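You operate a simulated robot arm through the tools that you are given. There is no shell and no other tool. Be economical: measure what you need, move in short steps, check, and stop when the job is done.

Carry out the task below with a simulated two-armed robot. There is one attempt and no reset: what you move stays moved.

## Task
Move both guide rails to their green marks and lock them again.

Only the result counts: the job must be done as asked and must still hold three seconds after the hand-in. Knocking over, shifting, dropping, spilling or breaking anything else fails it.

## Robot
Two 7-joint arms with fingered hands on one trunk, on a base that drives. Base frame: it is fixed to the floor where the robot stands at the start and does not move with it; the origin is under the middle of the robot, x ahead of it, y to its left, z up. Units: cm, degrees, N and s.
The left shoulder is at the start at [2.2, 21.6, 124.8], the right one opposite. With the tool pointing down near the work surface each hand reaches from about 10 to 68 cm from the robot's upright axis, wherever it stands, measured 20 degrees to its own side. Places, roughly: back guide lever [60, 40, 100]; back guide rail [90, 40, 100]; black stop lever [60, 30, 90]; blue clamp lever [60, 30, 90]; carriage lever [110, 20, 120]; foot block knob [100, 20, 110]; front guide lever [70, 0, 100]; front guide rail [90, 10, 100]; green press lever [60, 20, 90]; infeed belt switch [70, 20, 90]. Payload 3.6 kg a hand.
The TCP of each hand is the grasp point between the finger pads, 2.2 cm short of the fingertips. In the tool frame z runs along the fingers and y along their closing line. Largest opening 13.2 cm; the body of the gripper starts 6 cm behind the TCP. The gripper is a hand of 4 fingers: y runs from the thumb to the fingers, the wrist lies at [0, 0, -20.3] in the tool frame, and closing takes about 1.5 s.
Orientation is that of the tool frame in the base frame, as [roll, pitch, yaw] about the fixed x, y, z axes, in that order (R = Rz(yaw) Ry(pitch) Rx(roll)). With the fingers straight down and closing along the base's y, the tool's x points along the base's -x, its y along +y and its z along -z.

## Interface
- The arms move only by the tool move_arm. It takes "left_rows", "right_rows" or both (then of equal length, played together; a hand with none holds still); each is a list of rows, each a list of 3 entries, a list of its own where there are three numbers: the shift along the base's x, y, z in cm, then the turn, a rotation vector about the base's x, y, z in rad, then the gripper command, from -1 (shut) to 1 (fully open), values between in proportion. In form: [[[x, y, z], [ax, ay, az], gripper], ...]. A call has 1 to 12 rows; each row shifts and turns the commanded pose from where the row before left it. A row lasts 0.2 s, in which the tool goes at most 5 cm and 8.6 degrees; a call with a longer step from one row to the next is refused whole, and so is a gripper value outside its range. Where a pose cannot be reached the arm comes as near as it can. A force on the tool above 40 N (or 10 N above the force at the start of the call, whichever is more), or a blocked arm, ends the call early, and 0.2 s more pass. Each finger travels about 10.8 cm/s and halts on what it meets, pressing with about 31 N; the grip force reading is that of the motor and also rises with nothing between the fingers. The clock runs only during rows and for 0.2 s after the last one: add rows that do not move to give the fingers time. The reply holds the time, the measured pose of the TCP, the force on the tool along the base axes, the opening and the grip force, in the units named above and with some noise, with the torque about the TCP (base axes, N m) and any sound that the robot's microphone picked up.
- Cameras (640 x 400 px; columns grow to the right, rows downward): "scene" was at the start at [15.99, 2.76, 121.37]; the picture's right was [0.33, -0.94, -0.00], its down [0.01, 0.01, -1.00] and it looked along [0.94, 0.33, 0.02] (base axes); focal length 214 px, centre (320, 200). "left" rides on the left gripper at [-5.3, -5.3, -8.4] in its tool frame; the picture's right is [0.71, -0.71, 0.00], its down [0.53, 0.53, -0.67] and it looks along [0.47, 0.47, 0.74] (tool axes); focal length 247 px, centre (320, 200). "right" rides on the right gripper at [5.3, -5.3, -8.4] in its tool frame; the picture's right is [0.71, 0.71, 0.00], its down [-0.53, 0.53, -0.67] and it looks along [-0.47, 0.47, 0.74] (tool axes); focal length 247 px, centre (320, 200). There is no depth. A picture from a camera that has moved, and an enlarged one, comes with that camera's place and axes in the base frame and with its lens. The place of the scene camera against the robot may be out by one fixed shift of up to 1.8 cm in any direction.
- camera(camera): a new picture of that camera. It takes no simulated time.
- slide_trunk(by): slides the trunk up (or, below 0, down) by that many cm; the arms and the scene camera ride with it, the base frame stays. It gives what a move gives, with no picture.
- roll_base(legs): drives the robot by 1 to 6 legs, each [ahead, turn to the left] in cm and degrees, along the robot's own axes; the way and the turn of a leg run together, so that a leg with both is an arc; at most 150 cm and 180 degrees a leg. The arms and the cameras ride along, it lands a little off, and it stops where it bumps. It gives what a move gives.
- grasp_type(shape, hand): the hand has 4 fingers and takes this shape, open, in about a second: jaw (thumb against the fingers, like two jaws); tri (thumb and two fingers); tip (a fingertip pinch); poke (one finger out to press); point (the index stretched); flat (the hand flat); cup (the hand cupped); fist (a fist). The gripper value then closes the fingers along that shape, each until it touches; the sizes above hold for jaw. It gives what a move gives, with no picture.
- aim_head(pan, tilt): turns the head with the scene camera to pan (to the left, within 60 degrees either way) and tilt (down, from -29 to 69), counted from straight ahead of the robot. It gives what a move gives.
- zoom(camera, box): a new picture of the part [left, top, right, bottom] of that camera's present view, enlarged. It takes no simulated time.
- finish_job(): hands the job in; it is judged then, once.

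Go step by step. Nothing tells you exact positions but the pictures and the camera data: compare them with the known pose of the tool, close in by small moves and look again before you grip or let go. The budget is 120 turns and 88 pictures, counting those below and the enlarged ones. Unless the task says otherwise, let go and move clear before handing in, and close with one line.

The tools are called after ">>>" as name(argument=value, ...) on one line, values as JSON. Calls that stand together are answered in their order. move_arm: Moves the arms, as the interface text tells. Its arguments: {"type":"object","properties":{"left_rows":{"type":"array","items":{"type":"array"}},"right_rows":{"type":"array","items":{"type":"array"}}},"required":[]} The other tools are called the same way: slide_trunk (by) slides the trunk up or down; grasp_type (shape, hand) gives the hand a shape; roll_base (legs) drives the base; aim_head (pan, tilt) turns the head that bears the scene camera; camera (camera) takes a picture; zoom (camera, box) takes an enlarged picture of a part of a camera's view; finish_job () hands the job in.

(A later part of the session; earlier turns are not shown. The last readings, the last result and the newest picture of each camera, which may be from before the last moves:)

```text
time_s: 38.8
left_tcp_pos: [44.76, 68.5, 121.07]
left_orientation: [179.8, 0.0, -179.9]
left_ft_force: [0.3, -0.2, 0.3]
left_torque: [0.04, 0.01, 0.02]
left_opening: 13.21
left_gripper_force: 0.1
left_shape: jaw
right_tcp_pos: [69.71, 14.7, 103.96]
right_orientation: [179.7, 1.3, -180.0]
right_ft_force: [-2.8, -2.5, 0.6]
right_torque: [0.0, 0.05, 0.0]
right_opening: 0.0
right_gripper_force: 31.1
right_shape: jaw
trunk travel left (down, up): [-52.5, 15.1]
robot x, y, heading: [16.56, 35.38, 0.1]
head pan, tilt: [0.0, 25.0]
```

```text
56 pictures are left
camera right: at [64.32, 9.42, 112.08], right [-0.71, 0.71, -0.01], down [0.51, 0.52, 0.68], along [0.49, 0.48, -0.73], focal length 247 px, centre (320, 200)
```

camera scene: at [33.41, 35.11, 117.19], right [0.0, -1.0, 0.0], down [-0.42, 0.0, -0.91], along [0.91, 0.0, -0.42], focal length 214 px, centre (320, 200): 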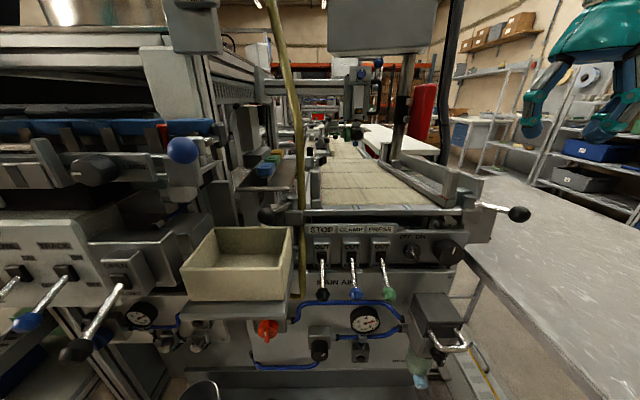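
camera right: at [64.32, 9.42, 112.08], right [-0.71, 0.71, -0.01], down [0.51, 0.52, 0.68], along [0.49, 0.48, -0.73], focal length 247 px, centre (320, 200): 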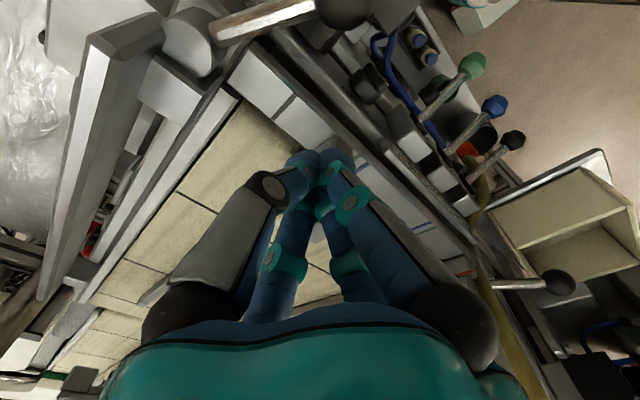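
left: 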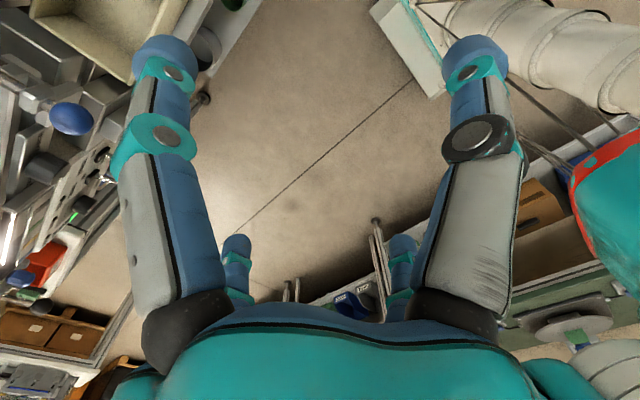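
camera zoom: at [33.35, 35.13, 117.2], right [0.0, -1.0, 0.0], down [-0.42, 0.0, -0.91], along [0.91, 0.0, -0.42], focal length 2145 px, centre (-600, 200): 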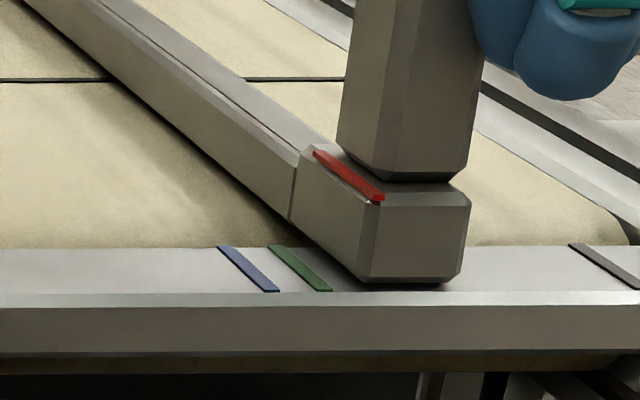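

Very clear: the red pointer lies in the plane of the block's inner face and is ≈1.0 cm short of the green line. Pushing 1.0 cm.

>>> move_arm(right_rows=[[[0, 0.3, 0], [0, 0, 0], -1], [[0, 0.3, 0], [0, 0, 0], -1], [[0, 0.3, 0], [0, 0, 0], -1], [[0, 0, 0], [0, 0, 0], -1]])

>>> zoom(camera="scene", box=[380, 180, 444, 220])

```text
time_s: 39.8
left_tcp_pos: [44.74, 68.45, 121.05]
left_orientation: [179.8, 0.0, -179.9]
left_ft_force: [-1.3, 0.2, -0.7]
left_torque: [-0.01, 0.01, -0.01]
left_opening: 13.22
left_gripper_force: 0.0
left_shape: jaw
right_tcp_pos: [69.62, 15.41, 104.02]
right_orientation: [179.8, 1.2, 179.9]
right_ft_force: [-3.2, -4.6, -0.7]
right_torque: [-0.04, 0.01, -0.01]
right_opening: 0.0
right_gripper_force: 30.8
right_shape: jaw
trunk travel left (down, up): [-52.5, 15.1]
robot x, y, heading: [17.18, 35.2, 0.1]
head pan, tilt: [0.0, 25.0]
```

```text
10.00 times, centred on (412, 200) of scene
camera zoom: at [33.35, 35.07, 117.2], right [0.0, -1.0, 0.0], down [-0.42, 0.0, -0.91], along [0.91, 0.0, -0.42], focal length 2145 px, centre (-600, 200)
```

zoom: 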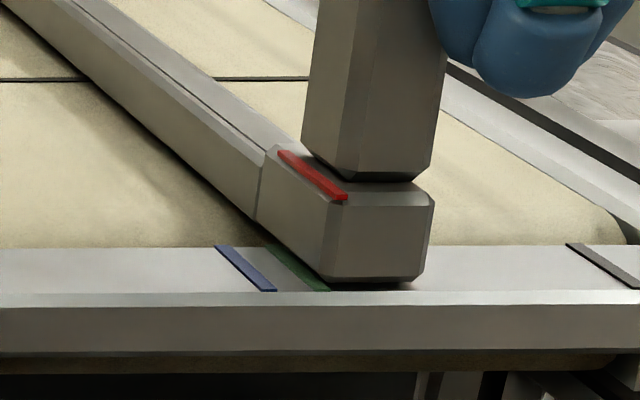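

About 0.3 cm remains. One more nudge.

>>> move_arm(right_rows=[[[0, 0.15, 0], [0, 0, 0], -1], [[0, 0.15, 0], [0, 0, 0], -1], [[0, 0, 0], [0, 0, 0], -1]])

>>> zoom(camera="scene", box=[380, 180, 444, 220])

```text
time_s: 40.6
left_tcp_pos: [44.86, 68.43, 121.16]
left_orientation: [179.8, -0.1, -180.0]
left_ft_force: [0.3, -0.4, 0.4]
left_torque: [-0.02, -0.05, -0.01]
left_opening: 13.2
left_gripper_force: 0.0
left_shape: jaw
right_tcp_pos: [69.73, 15.99, 103.89]
right_orientation: [179.8, 1.3, -179.9]
right_ft_force: [-3.6, -1.5, 1.0]
right_torque: [-0.03, 0.02, 0.02]
right_opening: 0.0
right_gripper_force: 31.1
right_shape: jaw
trunk travel left (down, up): [-52.5, 15.1]
robot x, y, heading: [16.81, 35.22, -0.1]
head pan, tilt: [0.0, 25.0]
```

```text
10.00 times, centred on (412, 200) of scene
camera zoom: at [33.33, 35.12, 117.2], right [0.0, -1.0, 0.0], down [-0.42, 0.0, -0.91], along [0.91, 0.0, -0.42], focal length 2145 px, centre (-600, 200)
```

zoom: 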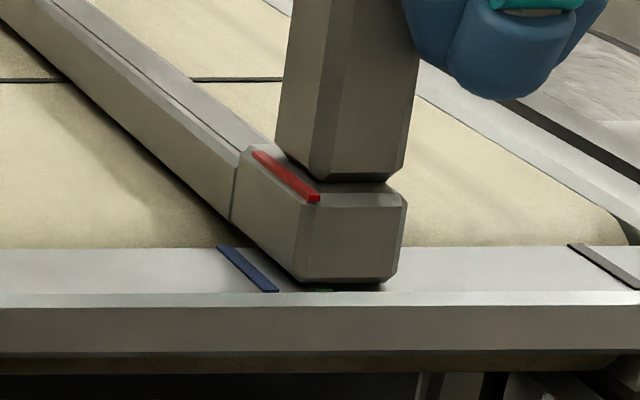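

The front pointer is now within ~0.1–0.25 cm, perhaps slightly past. To judge it properly, I'll back off and put the hand camera in the plane of the mark (y≈18), looking along x.

>>> move_arm(right_rows=[[[0, -0.8, 0], [0, 0, 0], -1], [[0, -0.5, 4], [0, 0, 0], -1], [[0, 0, 3], [0, 0, 0], -1], [[-4, 1, 0], [0, 0, -0.13], -1], [[-4, 1, 0], [0, 0, -0.13], -1], [[-4, 1, 0], [0, 0, -0.13], -1], [[0, 0, -3], [0, 0, -0.13], -1], [[0, 0, -3], [0, 0, -0.13], -1], [[0, 0.2, -3], [0, 0, -0.135], -1], [[0, 0, 0], [0, 0, 0], -1]])

>>> camera(camera="right")

```text
time_s: 42.8
left_tcp_pos: [44.81, 68.48, 121.08]
left_orientation: [179.8, -0.1, -180.0]
left_ft_force: [-0.1, 0.6, -0.1]
left_torque: [-0.01, -0.01, -0.03]
left_opening: 13.19
left_gripper_force: 0.0
left_shape: jaw
right_tcp_pos: [57.75, 17.73, 101.8]
right_orientation: [179.7, 1.3, 135.0]
right_ft_force: [0.0, 0.0, -0.1]
right_torque: [-0.02, -0.02, 0.02]
right_opening: 0.0
right_gripper_force: 31.3
right_shape: jaw
trunk travel left (down, up): [-52.5, 15.1]
robot x, y, heading: [16.92, 35.43, -0.3]
head pan, tilt: [0.0, 25.0]
```

```text
53 pictures are left
camera right: at [50.17, 17.88, 109.94], right [0.0, 1.0, -0.01], down [0.73, 0.01, 0.68], along [0.68, -0.01, -0.73], focal length 247 px, centre (320, 200)
```

right: 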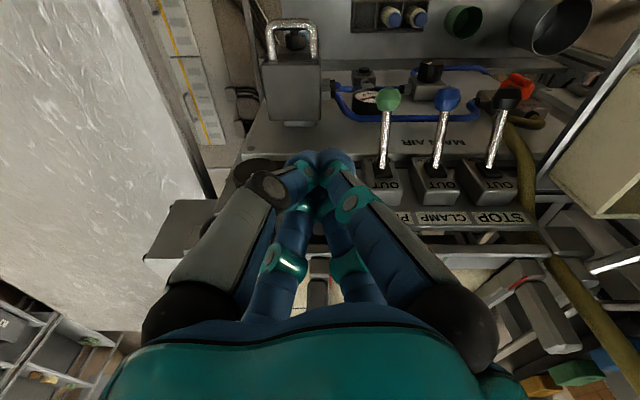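

The hand picture is upside-down, so targets must lie nearly below the camera. I'll raise the hand and move it so the camera is at about (61.5, 18, 119).

>>> move_arm(right_rows=[[[0, 0, 4.5], [0, 0, 0], -1], [[0, 0.1, 4.5], [0, 0, 0], -1], [[4, 0, 0], [0, 0, 0], -1], [[4, 0, 0], [0, 0, 0], -1], [[3, 0, 0], [0, 0, 0], -1], [[0, 0, 0], [0, 0, 0], -1]])

>>> zoom(camera="right", box=[240, 50, 480, 200])

```text
time_s: 44.2
left_tcp_pos: [44.74, 68.51, 121.03]
left_orientation: [179.8, 0.0, -179.9]
left_ft_force: [-0.1, 0.3, -0.9]
left_torque: [0.0, 0.02, 0.01]
left_opening: 13.19
left_gripper_force: 0.0
left_shape: jaw
right_tcp_pos: [68.85, 17.88, 110.91]
right_orientation: [179.7, 1.3, 135.0]
right_ft_force: [0.1, -0.2, -0.9]
right_torque: [0.01, 0.01, 0.01]
right_opening: 0.0
right_gripper_force: 31.2
right_shape: jaw
trunk travel left (down, up): [-52.5, 15.1]
robot x, y, heading: [16.88, 35.33, -0.2]
head pan, tilt: [0.0, 25.0]
```

```text
2.67 times, centred on (360, 125) of right
camera zoom: at [61.37, 18.0, 119.1], right [0.0, 1.0, -0.01], down [0.73, 0.01, 0.68], along [0.68, -0.01, -0.73], focal length 659 px, centre (213, 400)
```

zoom: 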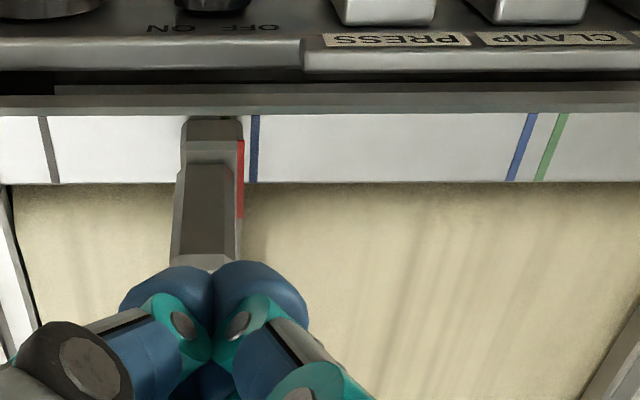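

This near-vertical view is far more reliable: the red pointer is about 0.5 cm past where the (now hidden) front green mark is. I'll push the post back from its inner side.

>>> move_arm(right_rows=[[[0.5, 2, 0], [0, 0, 0], -1], [[0.5, 2, 0], [0, 0, 0], -1], [[0, 0, -3.5], [0, 0, 0], -1], [[0, 0, -3.4], [0, 0, 0], -1], [[0, -0.6, 0], [0, 0, 0], -1], [[0, -0.6, 0], [0, 0, 0], -1], [[0, -0.4, 0], [0, 0, 0], -1], [[0, 0, 0], [0, 0, 0], -1]])

>>> zoom(camera="scene", box=[380, 180, 444, 220])

```text
time_s: 46.0
left_tcp_pos: [44.89, 68.57, 121.05]
left_orientation: [179.9, -0.1, -179.8]
left_ft_force: [0.2, 0.2, 0.4]
left_torque: [0.01, 0.03, 0.0]
left_opening: 13.16
left_gripper_force: 0.1
left_shape: jaw
right_tcp_pos: [69.7, 20.28, 104.06]
right_orientation: [179.8, 1.2, 135.1]
right_ft_force: [-0.4, 0.6, 0.2]
right_torque: [-0.01, 0.0, 0.03]
right_opening: 0.01
right_gripper_force: 30.6
right_shape: jaw
trunk travel left (down, up): [-52.5, 15.1]
robot x, y, heading: [16.37, 35.82, 0.0]
head pan, tilt: [0.0, 25.0]
```

```text
10.00 times, centred on (412, 200) of scene
camera zoom: at [33.4, 35.14, 117.19], right [0.0, -1.0, 0.0], down [-0.42, 0.0, -0.91], along [0.91, 0.0, -0.42], focal length 2145 px, centre (-600, 200)
```

zoom: 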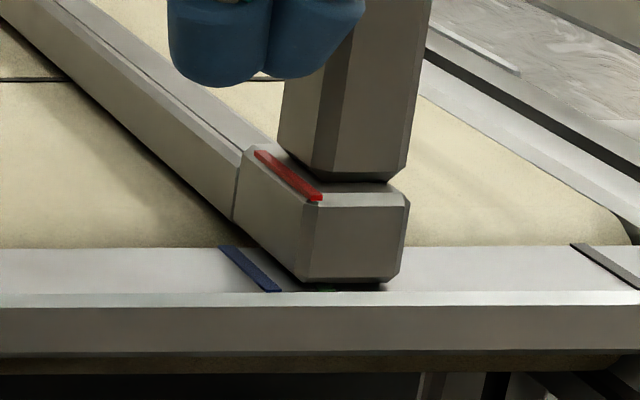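

>>> move_arm(right_rows=[[[0, -0.3, 0], [0, 0, 0], -1], [[0, -0.3, 0], [0, 0, 0], -1], [[0, 0, 0], [0, 0, 0], -1]])

>>> zoom(camera="scene", box=[380, 180, 444, 220])

```text
time_s: 46.8
left_tcp_pos: [44.98, 68.51, 121.21]
left_orientation: [179.7, 0.1, -179.8]
left_ft_force: [0.3, -1.2, -0.3]
left_torque: [0.0, -0.03, -0.01]
left_opening: 13.19
left_gripper_force: 0.2
left_shape: jaw
right_tcp_pos: [69.68, 19.65, 104.06]
right_orientation: [179.8, 1.3, 135.0]
right_ft_force: [-0.3, 0.0, -0.1]
right_torque: [-0.02, 0.01, -0.01]
right_opening: 0.01
right_gripper_force: 30.9
right_shape: jaw
trunk travel left (down, up): [-52.5, 15.1]
robot x, y, heading: [16.81, 35.42, -0.1]
head pan, tilt: [0.0, 25.0]
```

```text
10.00 times, centred on (412, 200) of scene
camera zoom: at [33.4, 35.14, 117.19], right [0.0, -1.0, 0.0], down [-0.42, 0.0, -0.91], along [0.91, 0.0, -0.42], focal length 2145 px, centre (-600, 200)
```

zoom: 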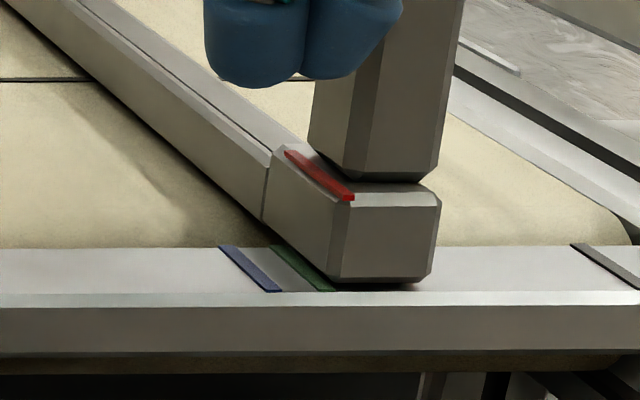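

>>> move_arm(right_rows=[[[0, 0.6, 0], [0, 0, 0], -1], [[0, 0, 3.5], [0, 0, 0], -1], [[0, 0, 3.4], [0, 0, 0], -1], [[-0.8, -2.2, 0], [0, 0, 0], -1], [[0, 0, 0], [0, 0, 0], -1], [[0, 0, 0], [0, 0, 0], -1]])

>>> zoom(camera="right", box=[260, 70, 420, 170])

```text
time_s: 48.2
left_tcp_pos: [44.81, 68.48, 121.08]
left_orientation: [179.8, 0.0, -179.9]
left_ft_force: [0.1, 0.1, -0.1]
left_torque: [0.01, -0.02, 0.01]
left_opening: 13.21
left_gripper_force: 0.1
left_shape: jaw
right_tcp_pos: [68.87, 18.18, 110.99]
right_orientation: [179.7, 1.2, 135.0]
right_ft_force: [0.2, 1.0, 0.5]
right_torque: [0.01, 0.0, -0.03]
right_opening: 0.0
right_gripper_force: 30.8
right_shape: jaw
trunk travel left (down, up): [-52.5, 15.1]
robot x, y, heading: [16.64, 35.55, -0.2]
head pan, tilt: [0.0, 25.0]
```

```text
4.00 times, centred on (340, 120) of right
camera zoom: at [61.36, 18.31, 119.13], right [0.0, 1.0, -0.01], down [0.73, 0.01, 0.68], along [0.68, -0.01, -0.73], focal length 988 px, centre (240, 520)
```

zoom: 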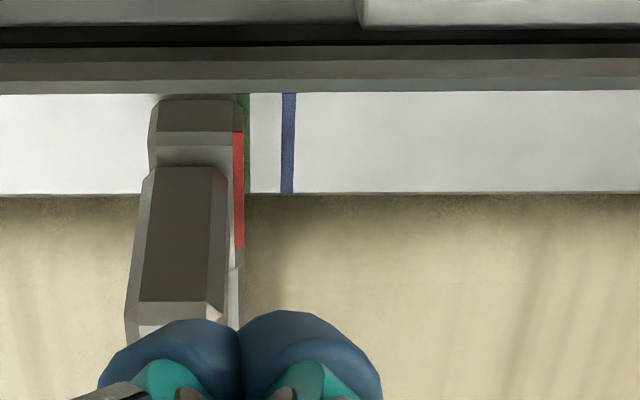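

Now the red pointer lies essentially on the front green line (≤0.1 cm). Next: re-lock the front lever by pushing its ball back outward.

>>> move_arm(right_rows=[[[-1.7, -2, 0], [0, 0, 0], -1], [[-1.5, -1.7, 0], [0, 0, 0], -1], [[0, 0, -4], [0, 0, 0], -1], [[0, 0, -4], [0, 0, 0], -1], [[0, 0, -1.8], [0, 0, 0], -1], [[-0.4, -0.7, 0], [0, 0, 0], -1], [[-0.5, -0.8, 0], [0, 0, 0], -1], [[-0.5, -0.8, 0], [0, 0, 0], -1], [[-0.5, -0.9, 0], [0, 0, 0], -1]])

>>> zoom(camera="scene", box=[360, 150, 520, 250])

```text
time_s: 50.2
left_tcp_pos: [44.91, 68.4, 121.03]
left_orientation: [179.7, 0.0, -179.8]
left_ft_force: [-0.2, -0.2, 0.1]
left_torque: [0.02, 0.0, 0.01]
left_opening: 13.19
left_gripper_force: 0.1
left_shape: jaw
right_tcp_pos: [63.95, 11.22, 101.26]
right_orientation: [179.7, 1.2, 135.0]
right_ft_force: [0.7, 2.2, 1.2]
right_torque: [0.03, 0.02, -0.02]
right_opening: 0.03
right_gripper_force: 30.8
right_shape: jaw
trunk travel left (down, up): [-52.5, 15.1]
robot x, y, heading: [16.62, 35.51, -0.1]
head pan, tilt: [0.0, 25.0]
```

```text
4.00 times, centred on (440, 200) of scene
camera zoom: at [33.37, 35.13, 117.2], right [0.0, -1.0, 0.0], down [-0.42, 0.0, -0.91], along [0.91, 0.0, -0.42], focal length 858 px, centre (-160, 200)
```

zoom: 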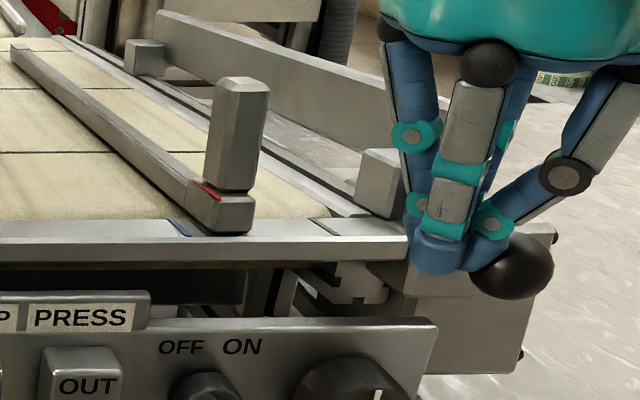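

>>> move_arm(right_rows=[[[-0.5, -0.9, 0], [0, 0, 0], -1], [[-0.3, -0.9, 0], [0, 0, 0], -1], [[-0.1, -0.9, 0], [0, 0, 0], -1], [[0, -0.9, 0], [0, 0, 0], -1], [[0.1, -0.9, 0], [0, 0, 0], -1], [[0.2, -0.9, 0], [0, 0, 0], -1], [[0.2, -0.8, 0], [0, 0, 0], -1], [[0.2, -0.8, 0], [0, 0, 0], -1]])

>>> zoom(camera="scene", box=[380, 150, 540, 250])

```text
time_s: 52.0
left_tcp_pos: [44.79, 69.05, 120.91]
left_orientation: [-179.9, -0.1, -179.9]
left_ft_force: [-0.5, 0.9, 0.0]
left_torque: [0.04, -0.01, -0.03]
left_opening: 13.23
left_gripper_force: 0.1
left_shape: jaw
right_tcp_pos: [63.7, 5.19, 101.49]
right_orientation: [179.2, 0.8, 135.6]
right_ft_force: [-2.3, 39.2, 5.8]
right_torque: [0.78, 0.06, 0.19]
right_opening: 0.0
right_gripper_force: 30.6
right_shape: jaw
trunk travel left (down, up): [-52.5, 15.1]
robot x, y, heading: [16.71, 35.51, -0.1]
head pan, tilt: [0.0, 25.0]
```

```text
4.00 times, centred on (460, 200) of scene
camera zoom: at [33.29, 35.62, 117.22], right [0.0, -1.0, 0.0], down [-0.42, 0.0, -0.91], along [0.91, 0.0, -0.42], focal length 858 px, centre (-240, 200)
```

zoom: 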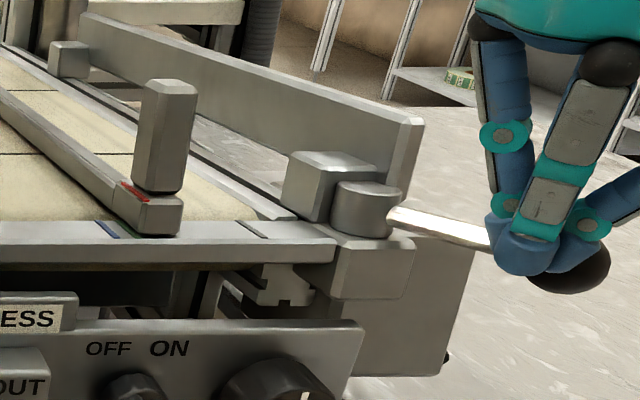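

The front lever is back hard against its lock stop. Now for the back lever: I'll back off and use the opened right hand's camera to study the cord beside that lever.

>>> move_arm(right_rows=[[[0, 1.2, 0], [0, 0, 0], -1], [[0, 1, 4], [0, 0, 0.13], -1], [[0, 0, 4.5], [0, 0, 0.13], -1], [[-2, 3, 3], [0, 0, 0.13], -1], [[-2.5, 4, 1.5], [0, 0, 0.13], -0.5], [[-2.5, 4, 1], [0, 0, 0.13], 0], [[-2, 4, 1], [0, 0, 0.135], 0.5], [[-2, 4, 1], [0, 0, 0], 1], [[-2.5, 3.5, 1], [0, 0, 0], 1], [[0, 0, 0], [0, 0, 0], 1], [[0, 0, 0], [0, 0, 0], 1]])

>>> zoom(camera="right", box=[240, 125, 400, 225])

```text
time_s: 54.4
left_tcp_pos: [44.72, 68.5, 121.0]
left_orientation: [179.7, 0.0, -180.0]
left_ft_force: [-0.2, -0.5, 0.0]
left_torque: [0.02, -0.01, -0.01]
left_opening: 13.22
left_gripper_force: 0.1
left_shape: jaw
right_tcp_pos: [50.34, 28.98, 118.14]
right_orientation: [179.7, 1.2, 180.0]
right_ft_force: [-0.2, -0.2, -0.3]
right_torque: [-0.01, 0.0, -0.02]
right_opening: 13.21
right_gripper_force: 0.1
right_shape: jaw
trunk travel left (down, up): [-52.5, 15.1]
robot x, y, heading: [16.35, 35.8, -0.2]
head pan, tilt: [0.0, 25.0]
```

```text
4.00 times, centred on (320, 175) of right
camera zoom: at [44.94, 23.62, 126.34], right [-0.71, 0.71, -0.01], down [0.51, 0.52, 0.68], along [0.49, 0.48, -0.73], focal length 988 px, centre (320, 300)
```

zoom: 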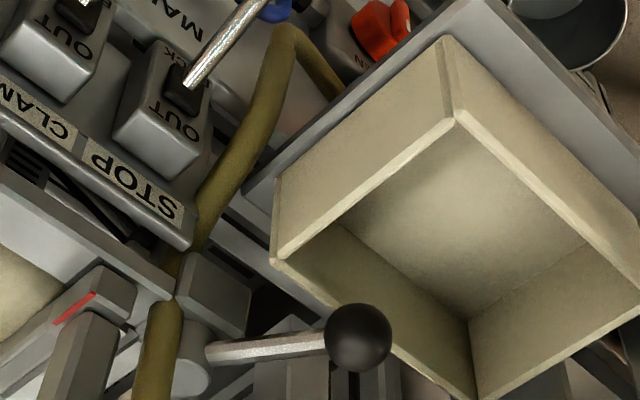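

The cord runs in the gap between bar end and hub block, beside the hub. Before placing a hand outside the back lever ball, I need to know what feeder parts stand nearby, so I'll look at that region.

>>> camera(camera="right")

>>> zoom(camera="scene", box=[100, 80, 340, 230])

```text
45 pictures are left
camera right: at [44.94, 23.62, 126.34], right [-0.71, 0.71, -0.01], down [0.51, 0.52, 0.68], along [0.49, 0.48, -0.73], focal length 247 px, centre (320, 200)
```

right: 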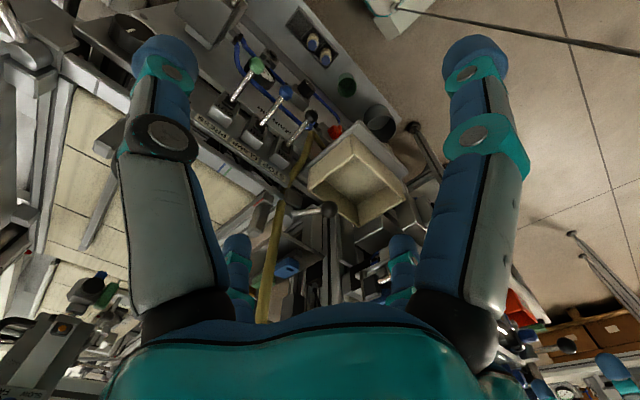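

```text
2.67 times, centred on (220, 155) of scene
camera zoom: at [33.38, 35.17, 117.19], right [0.0, -1.0, 0.0], down [-0.42, 0.0, -0.91], along [0.91, 0.0, -0.42], focal length 572 px, centre (587, 320)
```

zoom: 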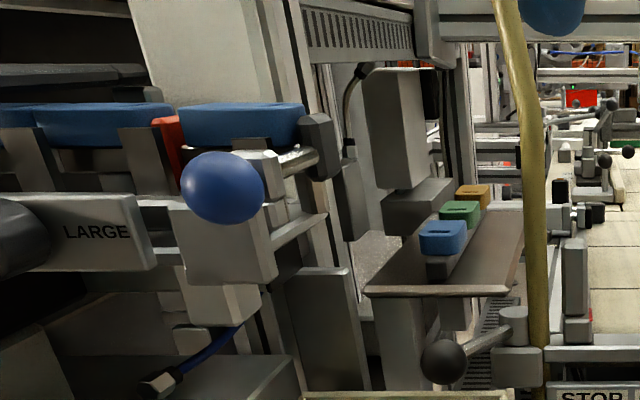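

Feeder parts (cap ≈(60, 47, 113), blue knob ≈(52, 47, 113), plate at y≥49.7) overhang the back lever, and the cord is on its other side. I'll tilt the right hand so it reaches forward-left-down between them and hooks the ball from its outer side; first the pre-pose.

>>> move_arm(right_rows=[[[0, 0, 0], [0.0945, -0.0728, 0], -1], [[0, 0, 0], [0.0945, -0.0728, 0], -1], [[0, 0, 0], [0.0945, -0.0728, 0], -1], [[0, 0, 0], [0.0945, -0.0728, 0], -1], [[0, 0, 0], [0.0945, -0.0728, 0], -1], [[1, 1.5, -1.5], [0.0945, -0.0728, 0], -1], [[2, 2.5, -2], [0, 0, 0], -1], [[2.2, 3, -2.2], [0, 0, 0], -1], [[2.5, 3.1, -2.2], [0, 0, 0], -1], [[0, 0, 0], [0, 0, 0], -1]])

>>> camera(camera="right")

>>> camera(camera="scene")

```text
time_s: 56.6
left_tcp_pos: [44.76, 68.53, 121.02]
left_orientation: [179.8, 0.0, -179.9]
left_ft_force: [-0.1, 0.4, 0.4]
left_torque: [-0.02, 0.0, 0.0]
left_opening: 13.21
left_gripper_force: 0.0
left_shape: jaw
right_tcp_pos: [57.67, 39.0, 110.28]
right_orientation: [144.8, 24.5, 171.7]
right_ft_force: [-0.9, -0.2, -0.1]
right_torque: [-0.02, 0.01, -0.01]
right_opening: 0.0
right_gripper_force: 31.0
right_shape: jaw
trunk travel left (down, up): [-52.5, 15.1]
robot x, y, heading: [16.5, 35.49, 0.1]
head pan, tilt: [0.0, 25.0]
```

```text
43 pictures are left
camera right: at [50.1, 30.87, 111.37], right [-0.72, 0.69, 0.08], down [0.13, 0.03, 0.99], along [0.68, 0.72, -0.11], focal length 247 px, centre (320, 200)
```

right: 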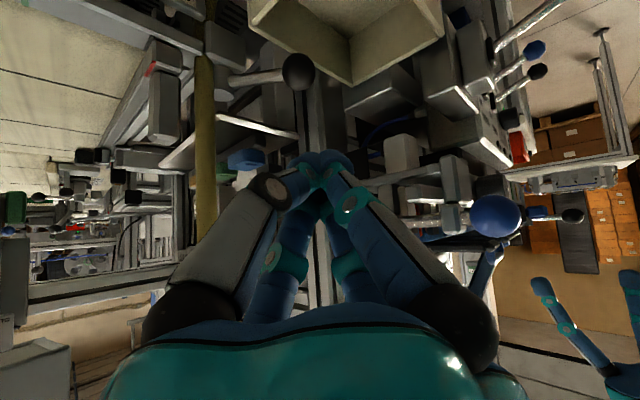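

```text
42 pictures are left
camera scene: at [33.35, 35.09, 117.2], right [0.0, -1.0, 0.0], down [-0.42, 0.0, -0.91], along [0.91, 0.0, -0.42], focal length 214 px, centre (320, 200)
```

scene: 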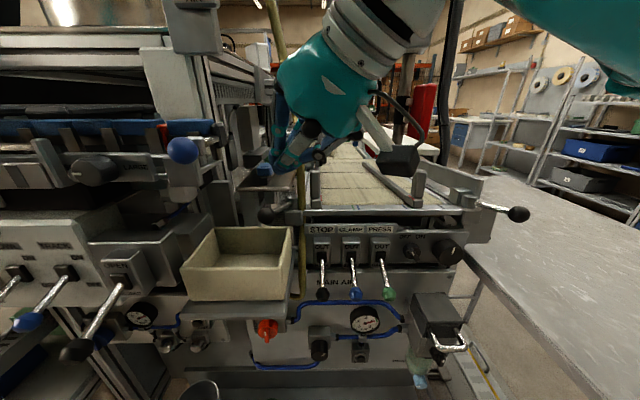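

Ball re-confirmed at ≈(63, 43.2, 99.5). The tips should go over and just behind it; advancing along the tool axis most of the way, then checking.

>>> move_arm(right_rows=[[[0.6, 1.0, -1.0], [0, 0, 0], -1], [[0.6, 1.0, -1.0], [0, 0, 0], -1], [[0.6, 0.9, -1.0], [0, 0, 0], -1], [[0.7, 0.9, -1.1], [0, 0, 0], -1], [[0.7, 0.9, -1.1], [0, 0, 0], -1], [[0.7, 0.9, -1.1], [0, 0, 0], -1], [[0.7, 0.8, -1.1], [0, 0, 0], -1], [[0, 0, 0], [0, 0, 0], -1]])

>>> camera(camera="right")

>>> zoom(camera="scene", box=[200, 120, 360, 220])

```text
time_s: 58.4
left_tcp_pos: [44.77, 68.52, 121.03]
left_orientation: [179.8, 0.0, -179.9]
left_ft_force: [0.2, -0.6, 0.5]
left_torque: [-0.02, -0.01, 0.02]
left_opening: 13.19
left_gripper_force: 0.1
left_shape: jaw
right_tcp_pos: [62.55, 45.32, 102.88]
right_orientation: [144.8, 24.6, 171.7]
right_ft_force: [0.4, -0.6, 0.0]
right_torque: [0.0, 0.01, 0.02]
right_opening: 0.0
right_gripper_force: 31.2
right_shape: jaw
trunk travel left (down, up): [-52.5, 15.1]
robot x, y, heading: [16.45, 35.82, -0.1]
head pan, tilt: [0.0, 25.0]
```

```text
41 pictures are left
camera right: at [54.96, 37.24, 104.0], right [-0.72, 0.69, 0.08], down [0.13, 0.03, 0.99], along [0.68, 0.72, -0.11], focal length 247 px, centre (320, 200)
```

right: 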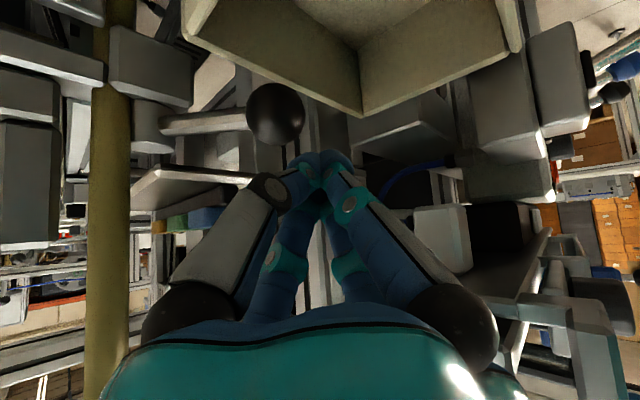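

```text
4.00 times, centred on (280, 170) of scene
camera zoom: at [33.39, 35.12, 117.19], right [0.0, -1.0, 0.0], down [-0.42, 0.0, -0.91], along [0.91, 0.0, -0.42], focal length 858 px, centre (480, 320)
```

zoom: 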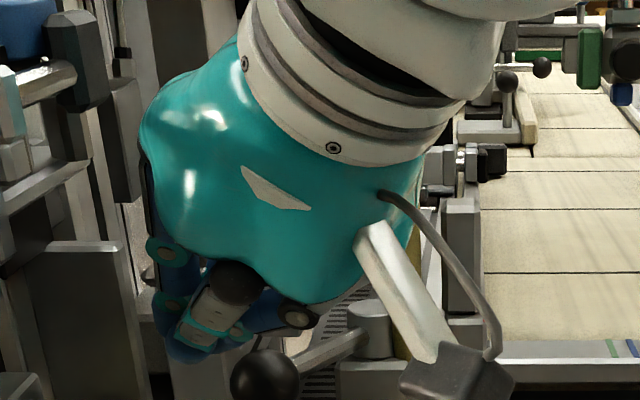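

Ball ≈(63.3, 43.5, 99). Tips are above and behind it; lowering 2.4 cm behind the ball then pulling gently in −y.

>>> move_arm(right_rows=[[[0.4, 0.4, -0.8], [0, 0, 0], -1], [[0.3, 0.3, -0.8], [0, 0, 0], -1], [[0, 0, -0.8], [0, 0, 0], -1], [[-0.2, -0.5, 0], [0, 0, 0], -1], [[-0.2, -0.5, 0], [0, 0, 0], -1], [[-0.2, -0.5, 0], [0, 0, 0], -1]])

>>> camera(camera="right")

```text
time_s: 59.8
left_tcp_pos: [44.46, 68.61, 121.1]
left_orientation: [179.8, 0.3, -179.9]
left_ft_force: [-0.2, 0.4, -0.1]
left_torque: [-0.02, 0.0, 0.0]
left_opening: 13.2
left_gripper_force: 0.1
left_shape: jaw
right_tcp_pos: [62.29, 44.84, 100.83]
right_orientation: [144.4, 24.8, 171.7]
right_ft_force: [-11.2, 5.5, 27.2]
right_torque: [-0.41, 0.02, -0.16]
right_opening: 0.0
right_gripper_force: 31.1
right_shape: jaw
trunk travel left (down, up): [-52.5, 15.1]
robot x, y, heading: [16.62, 35.3, 0.1]
head pan, tilt: [0.0, 25.0]
```

```text
39 pictures are left
camera right: at [54.67, 36.65, 101.85], right [-0.72, 0.68, 0.08], down [0.12, 0.02, 0.99], along [0.68, 0.73, -0.1], focal length 247 px, centre (320, 200)
```

right: 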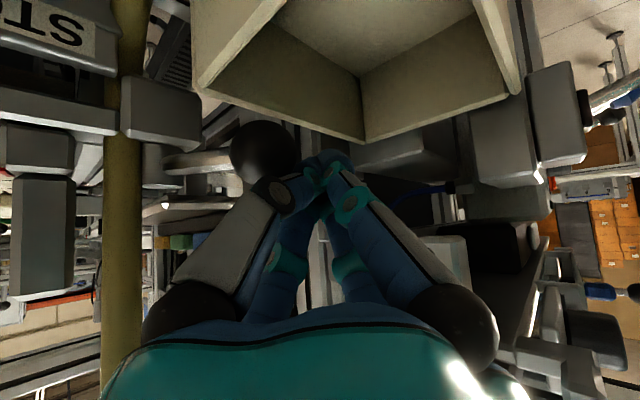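

The flared fingers press on top of the ball rather than hooking behind it. I'll back off right away along the axis and look at the "point" shape, which should give a slimmer hook.

>>> move_arm(right_rows=[[[0.2, 0.5, 1.2], [0, 0, 0], -1], [[0, 0, 1.2], [0, 0, 0], -1], [[-1.0, -1.3, 1.8], [0, 0, 0], -1], [[-1.6, -2.1, 3], [0, 0, 0], -1], [[-1.6, -2.1, 3], [0, 0, 0], -1], [[-1, -2, 2], [0, 0, 0], -1]])

>>> grasp_type(hand="right", shape="point")

>>> camera(camera="right")

>>> zoom(camera="scene", box=[200, 100, 440, 250])

```text
time_s: 61.2
left_tcp_pos: [44.78, 68.56, 121.22]
left_orientation: [179.8, 0.1, -179.9]
left_ft_force: [0.2, 0.6, -0.2]
left_torque: [0.04, -0.02, -0.04]
left_opening: 13.19
left_gripper_force: 0.1
left_shape: jaw
right_tcp_pos: [57.66, 37.49, 112.55]
right_orientation: [144.7, 24.5, 171.6]
right_ft_force: [-0.4, 0.2, 0.0]
right_torque: [0.01, 0.0, 0.01]
right_opening: 0.02
right_gripper_force: 30.7
right_shape: jaw
trunk travel left (down, up): [-52.5, 15.1]
robot x, y, heading: [16.41, 35.42, -0.1]
head pan, tilt: [0.0, 25.0]
```

```text
time_s: 62.1
left_tcp_pos: [44.83, 68.46, 121.01]
left_orientation: [179.9, -0.1, -179.9]
left_ft_force: [-0.2, 0.3, -0.2]
left_torque: [-0.01, 0.03, 0.02]
left_opening: 13.19
left_gripper_force: 0.0
left_shape: jaw
right_tcp_pos: [57.61, 37.57, 112.53]
right_orientation: [144.8, 24.6, 171.7]
right_ft_force: [-0.6, -0.3, 0.2]
right_torque: [-0.03, -0.02, -0.01]
right_opening: 0.0
right_gripper_force: 0.0
right_shape: point
trunk travel left (down, up): [-52.5, 15.1]
robot x, y, heading: [16.34, 35.35, 0.1]
head pan, tilt: [0.0, 25.0]
```

```text
38 pictures are left
camera right: at [50.11, 29.5, 113.56], right [-0.72, 0.69, 0.08], down [0.13, 0.03, 0.99], along [0.68, 0.72, -0.11], focal length 247 px, centre (320, 200)
```

right: 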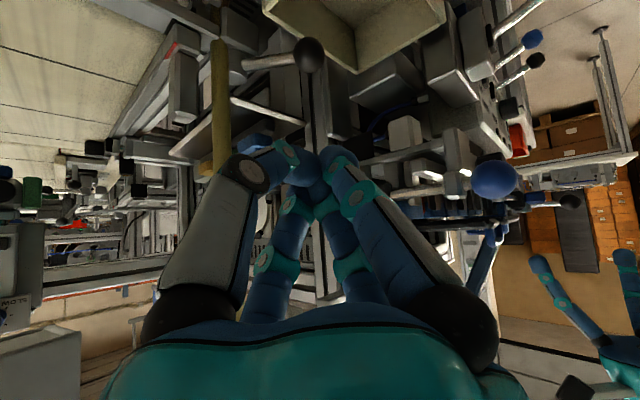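

```text
2.67 times, centred on (320, 175) of scene
camera zoom: at [33.39, 35.14, 117.19], right [0.0, -1.0, 0.0], down [-0.42, 0.0, -0.91], along [0.91, 0.0, -0.42], focal length 572 px, centre (320, 267)
```

zoom: 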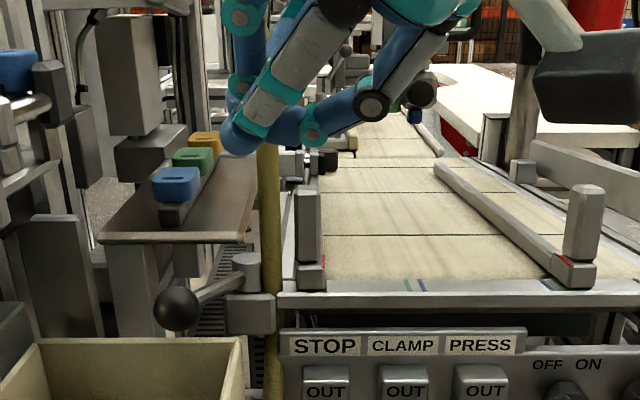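

The earlier contact was on the robot side of the ball. Better: hook the lever arm just beyond the ball (nearer the hub), with a slightly more forward tilt that keeps the palm clear of cord and feeder. Re-forming the closed jaw and lining up.

>>> grasp_type(hand="right", shape="jaw")

>>> move_arm(right_rows=[[[0, 0, 0], [-0.012, -0.068, -0.053], -1], [[0, 0, 0], [-0.012, -0.068, -0.053], -1], [[0, 0, 0], [0, 0, 0], -1], [[0, 0, 0], [0, 0, 0], -1], [[0, 0, 0], [0, 0, 0], -1], [[0, 0, 0], [0, 0, 0], -1], [[0, 0, 0], [0, 0, 0], -1], [[0.6, 0.7, -1.3], [0, 0, 0], -1], [[0.6, 0.7, -1.3], [0, 0, 0], -1], [[0.7, 0.6, -1.3], [0, 0, 0], -1]])

>>> move_arm(right_rows=[[[0.9, 0.75, -1.15], [0, 0, 0], -1], [[0.9, 0.75, -1.15], [0, 0, 0], -1], [[0.9, 0.75, -1.15], [0, 0, 0], -1], [[0.9, 0.75, -1.15], [0, 0, 0], -1], [[0.9, 0.75, -1.15], [0, 0, 0], -1], [[0, 0, 0], [0, 0, 0], -1]])

>>> camera(camera="right")

>>> zoom(camera="scene", box=[200, 120, 360, 220])

```text
time_s: 63.0
left_tcp_pos: [44.78, 68.61, 121.01]
left_orientation: [179.8, -0.1, -179.8]
left_ft_force: [0.4, 0.6, -0.6]
left_torque: [-0.05, 0.01, 0.02]
left_opening: 13.19
left_gripper_force: 0.2
left_shape: jaw
right_tcp_pos: [57.62, 37.55, 112.42]
right_orientation: [144.8, 24.6, 171.7]
right_ft_force: [0.0, 0.0, -0.6]
right_torque: [0.0, 0.01, -0.02]
right_opening: 13.21
right_gripper_force: 0.1
right_shape: jaw
trunk travel left (down, up): [-52.5, 15.1]
robot x, y, heading: [16.62, 35.47, -0.3]
head pan, tilt: [0.0, 25.0]
```

```text
time_s: 65.2
left_tcp_pos: [44.86, 68.51, 121.03]
left_orientation: [179.9, 0.0, -180.0]
left_ft_force: [0.0, -0.1, -0.2]
left_torque: [-0.02, 0.01, 0.01]
left_opening: 13.22
left_gripper_force: 0.1
left_shape: jaw
right_tcp_pos: [59.42, 39.62, 108.84]
right_orientation: [144.5, 32.5, 165.6]
right_ft_force: [0.3, -0.3, 0.1]
right_torque: [0.0, -0.02, -0.02]
right_opening: 0.0
right_gripper_force: 31.0
right_shape: jaw
trunk travel left (down, up): [-52.5, 15.1]
robot x, y, heading: [16.48, 35.35, 0.4]
head pan, tilt: [0.0, 25.0]
```

```text
time_s: 66.6
left_tcp_pos: [44.88, 68.47, 121.13]
left_orientation: [179.8, 0.1, -179.8]
left_ft_force: [-0.6, 0.0, 0.9]
left_torque: [-0.01, 0.01, 0.03]
left_opening: 13.21
left_gripper_force: 0.0
left_shape: jaw
right_tcp_pos: [63.92, 43.36, 102.94]
right_orientation: [144.6, 32.5, 165.5]
right_ft_force: [0.3, -0.3, 0.1]
right_torque: [-0.01, 0.01, 0.01]
right_opening: 0.0
right_gripper_force: 31.1
right_shape: jaw
trunk travel left (down, up): [-52.5, 15.1]
robot x, y, heading: [16.47, 35.4, -0.3]
head pan, tilt: [0.0, 25.0]
```

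```text
36 pictures are left
camera right: at [55.49, 36.15, 103.12], right [-0.65, 0.76, -0.03], down [0.0, 0.04, 1.0], along [0.76, 0.65, -0.03], focal length 247 px, centre (320, 200)
```

right: 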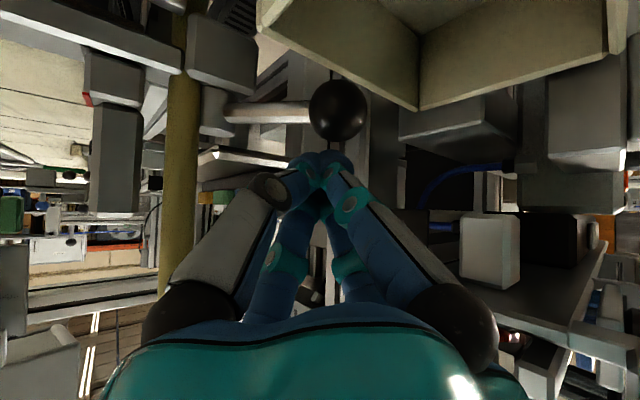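

```text
4.00 times, centred on (280, 170) of scene
camera zoom: at [33.38, 35.13, 117.2], right [0.0, -1.0, 0.0], down [-0.42, 0.0, -0.91], along [0.91, 0.0, -0.42], focal length 858 px, centre (480, 320)
```

zoom: 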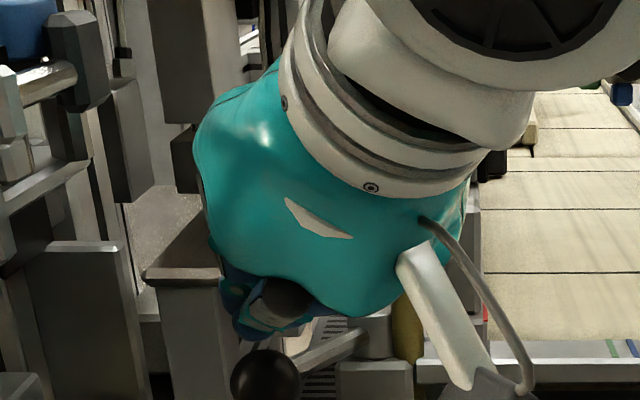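

The tips are above and behind the lever arm. I'll ease them down just behind the arm near the ball (on its hub side) and drag in the swing direction; even partial hook plus friction should suffice for the ~3 N needed.

>>> move_arm(right_rows=[[[0.9, 0.9, -0.3], [0, 0, 0], -1], [[0.8, 0.8, -0.4], [0, 0, 0], -1], [[0.3, 0.2, -0.6], [0, 0, 0], -1], [[0, 0, -0.6], [0, 0, 0], -1], [[0, 0, -0.4], [0, 0, 0], -1]])

>>> camera(camera="right")

```text
time_s: 67.8
left_tcp_pos: [44.84, 68.59, 121.14]
left_orientation: [179.9, -0.1, -179.9]
left_ft_force: [-0.4, -0.1, 0.0]
left_torque: [-0.02, 0.0, 0.01]
left_opening: 13.18
left_gripper_force: 0.1
left_shape: jaw
right_tcp_pos: [66.01, 45.2, 100.72]
right_orientation: [144.6, 32.5, 165.5]
right_ft_force: [-0.3, 0.9, 2.4]
right_torque: [-0.07, 0.06, 0.0]
right_opening: 0.0
right_gripper_force: 30.7
right_shape: jaw
trunk travel left (down, up): [-52.5, 15.1]
robot x, y, heading: [16.52, 35.4, 0.1]
head pan, tilt: [0.0, 25.0]
```

```text
34 pictures are left
camera right: at [57.62, 38.01, 100.86], right [-0.65, 0.76, -0.04], down [0.0, 0.04, 1.0], along [0.76, 0.65, -0.03], focal length 247 px, centre (320, 200)
```

right: 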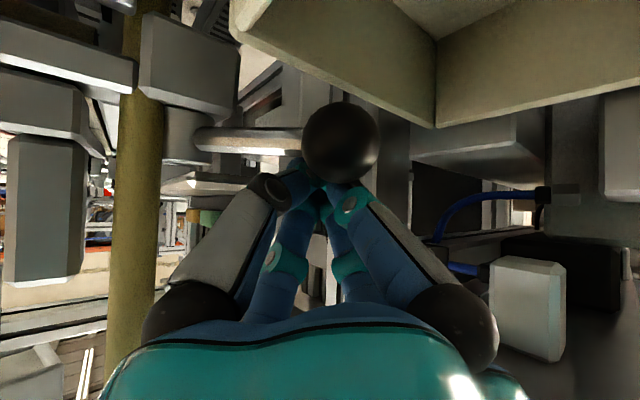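

The tips are now behind the ball and arm with light contact. Dragging along the swing direction.

>>> move_arm(right_rows=[[[-0.25, -0.5, 0], [0, 0, 0], -1], [[-0.25, -0.5, 0], [0, 0, 0], -1], [[-0.25, -0.5, 0], [0, 0, 0], -1], [[-0.25, -0.5, 0], [0, 0, 0], -1]])

>>> camera(camera="right")

```text
time_s: 68.8
left_tcp_pos: [44.81, 68.53, 121.11]
left_orientation: [179.8, 0.0, -179.8]
left_ft_force: [0.2, 0.6, -0.5]
left_torque: [0.03, 0.02, 0.01]
left_opening: 13.21
left_gripper_force: 0.1
left_shape: jaw
right_tcp_pos: [65.06, 43.28, 100.68]
right_orientation: [144.6, 32.5, 165.5]
right_ft_force: [1.4, 1.0, 4.7]
right_torque: [-0.05, 0.08, -0.02]
right_opening: 0.02
right_gripper_force: 30.9
right_shape: jaw
trunk travel left (down, up): [-52.5, 15.1]
robot x, y, heading: [16.74, 35.34, -0.1]
head pan, tilt: [0.0, 25.0]
```

```text
33 pictures are left
camera right: at [56.55, 36.0, 100.9], right [-0.65, 0.76, -0.04], down [0.0, 0.04, 1.0], along [0.76, 0.65, -0.03], focal length 247 px, centre (320, 200)
```

right: 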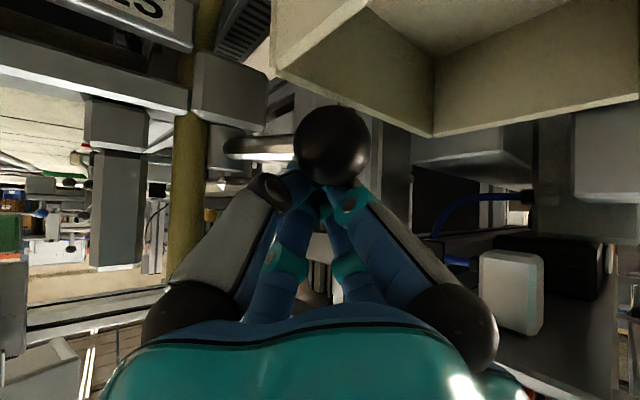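

It's swinging smoothly (~5 N). Continuing along the arc.

>>> move_arm(right_rows=[[[-0.2, -0.55, 0], [0, 0, 0], -1], [[-0.15, -0.6, 0], [0, 0, 0], -1], [[-0.1, -0.6, 0], [0, 0, 0], -1], [[0, -0.6, 0], [0, 0, 0], -1], [[0, -0.6, 0], [0, 0, 0], -1]])

>>> camera(camera="right")

```text
time_s: 70.0
left_tcp_pos: [44.96, 68.57, 121.12]
left_orientation: [179.8, -0.1, -179.9]
left_ft_force: [-0.3, -0.3, 0.4]
left_torque: [0.0, 0.01, -0.01]
left_opening: 13.21
left_gripper_force: 0.0
left_shape: jaw
right_tcp_pos: [64.57, 40.35, 100.69]
right_orientation: [144.8, 32.5, 165.5]
right_ft_force: [0.8, 0.1, 0.8]
right_torque: [-0.03, 0.0, 0.0]
right_opening: 0.0
right_gripper_force: 31.3
right_shape: jaw
trunk travel left (down, up): [-52.5, 15.1]
robot x, y, heading: [16.58, 35.09, -0.1]
head pan, tilt: [0.0, 25.0]
```

```text
32 pictures are left
camera right: at [56.16, 33.01, 100.83], right [-0.65, 0.76, -0.04], down [0.0, 0.04, 1.0], along [0.76, 0.65, -0.03], focal length 247 px, centre (320, 200)
```

right: 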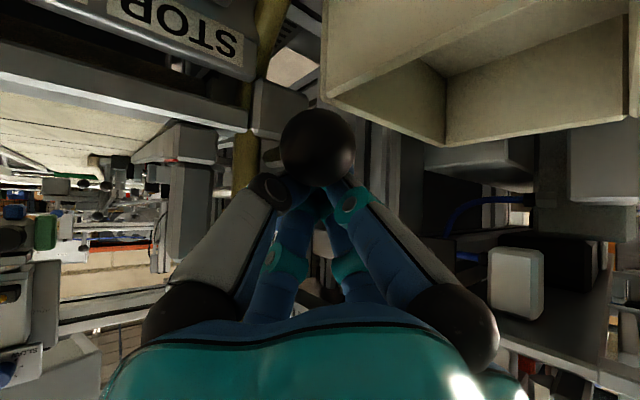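

>>> move_arm(right_rows=[[[0.1, -0.5, 0], [0, 0, 0], -1], [[0.15, -0.5, 0], [0, 0, 0], -1], [[0.2, -0.5, 0], [0, 0, 0], -1], [[0.25, -0.5, 0], [0, 0, 0], -1], [[0.25, -0.5, 0], [0, 0, 0], -1]])

>>> camera(camera="right")

```text
time_s: 71.2
left_tcp_pos: [44.76, 68.59, 121.08]
left_orientation: [179.9, 0.1, -179.8]
left_ft_force: [-0.6, 0.2, -0.1]
left_torque: [0.01, 0.0, 0.0]
left_opening: 13.19
left_gripper_force: 0.0
left_shape: jaw
right_tcp_pos: [65.13, 38.18, 100.93]
right_orientation: [144.4, 32.6, 165.7]
right_ft_force: [-4.4, 9.7, 5.4]
right_torque: [0.18, 0.03, 0.11]
right_opening: 0.0
right_gripper_force: 30.5
right_shape: jaw
trunk travel left (down, up): [-52.5, 15.1]
robot x, y, heading: [16.58, 35.5, -0.2]
head pan, tilt: [0.0, 25.0]
```

```text
31 pictures are left
camera right: at [56.81, 30.88, 101.01], right [-0.65, 0.76, -0.03], down [0.0, 0.04, 1.0], along [0.76, 0.65, -0.02], focal length 247 px, centre (320, 200)
```

right: 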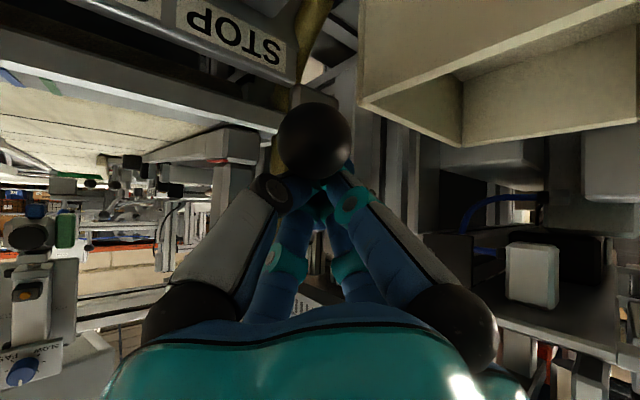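

>>> move_arm(right_rows=[[[0.2, -0.4, 0], [0, 0, 0], -1], [[0.2, -0.4, 0], [0, 0, 0], -1]])

```text
time_s: 71.8
left_tcp_pos: [44.57, 68.83, 121.12]
left_orientation: [-180.0, 0.1, -179.8]
left_ft_force: [-0.7, -0.5, 0.3]
left_torque: [0.0, -0.04, 0.0]
left_opening: 13.18
left_gripper_force: 0.1
left_shape: jaw
right_tcp_pos: [65.45, 37.59, 101.03]
right_orientation: [144.0, 32.6, 165.8]
right_ft_force: [-5.2, 22.3, 12.8]
right_torque: [0.57, 0.01, 0.25]
right_opening: 0.0
right_gripper_force: 31.0
right_shape: jaw
trunk travel left (down, up): [-52.5, 15.1]
robot x, y, heading: [16.64, 35.68, 0.1]
head pan, tilt: [0.0, 25.0]
```

Resistance is at 26 N, so it seems to be at its stop. Lifting off and checking the lever and cord in the scene view.

>>> move_arm(right_rows=[[[-0.1, 0.8, 0.3], [0, 0, 0], -1], [[0, 0.3, 1.5], [0, 0, 0], -1], [[-1.5, -0.5, 2.5], [0, 0, 0], -1], [[-2.2, -1.8, 2.8], [0, 0, 0], -1], [[-2.2, -1.8, 2.8], [0, 0, 0], -1], [[-2, -3, 1], [0, 0, 0], -1], [[0, -4, 0], [0, 0, 0], -1], [[0, -4, 0], [0, 0, 0], -1], [[0, -4, 0], [0, 0, 0], -1]])

>>> zoom(camera="scene", box=[240, 140, 368, 220])

```text
time_s: 73.8
left_tcp_pos: [44.78, 68.45, 121.12]
left_orientation: [179.8, -0.1, -179.9]
left_ft_force: [-0.3, 0.0, -0.1]
left_torque: [-0.01, 0.0, 0.0]
left_opening: 13.2
left_gripper_force: 0.1
left_shape: jaw
right_tcp_pos: [58.01, 18.96, 111.45]
right_orientation: [144.5, 32.6, 165.6]
right_ft_force: [0.3, 0.2, -0.1]
right_torque: [-0.02, 0.01, -0.01]
right_opening: 0.02
right_gripper_force: 31.2
right_shape: jaw
trunk travel left (down, up): [-52.5, 15.1]
robot x, y, heading: [16.62, 35.48, -0.1]
head pan, tilt: [0.0, 25.0]
```

```text
5.00 times, centred on (304, 180) of scene
camera zoom: at [33.32, 35.06, 117.21], right [0.0, -1.0, 0.0], down [-0.42, 0.0, -0.91], along [0.91, 0.0, -0.42], focal length 1072 px, centre (400, 300)
```

zoom: 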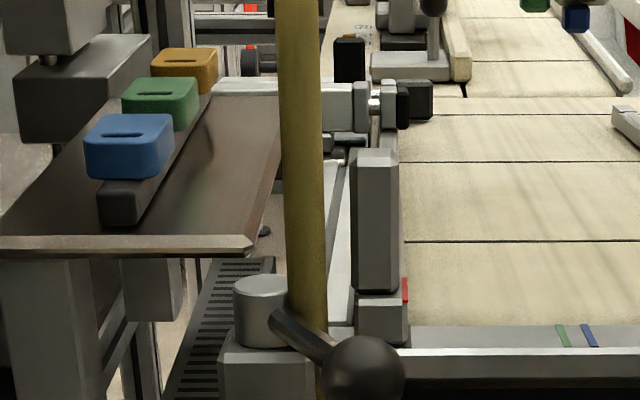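

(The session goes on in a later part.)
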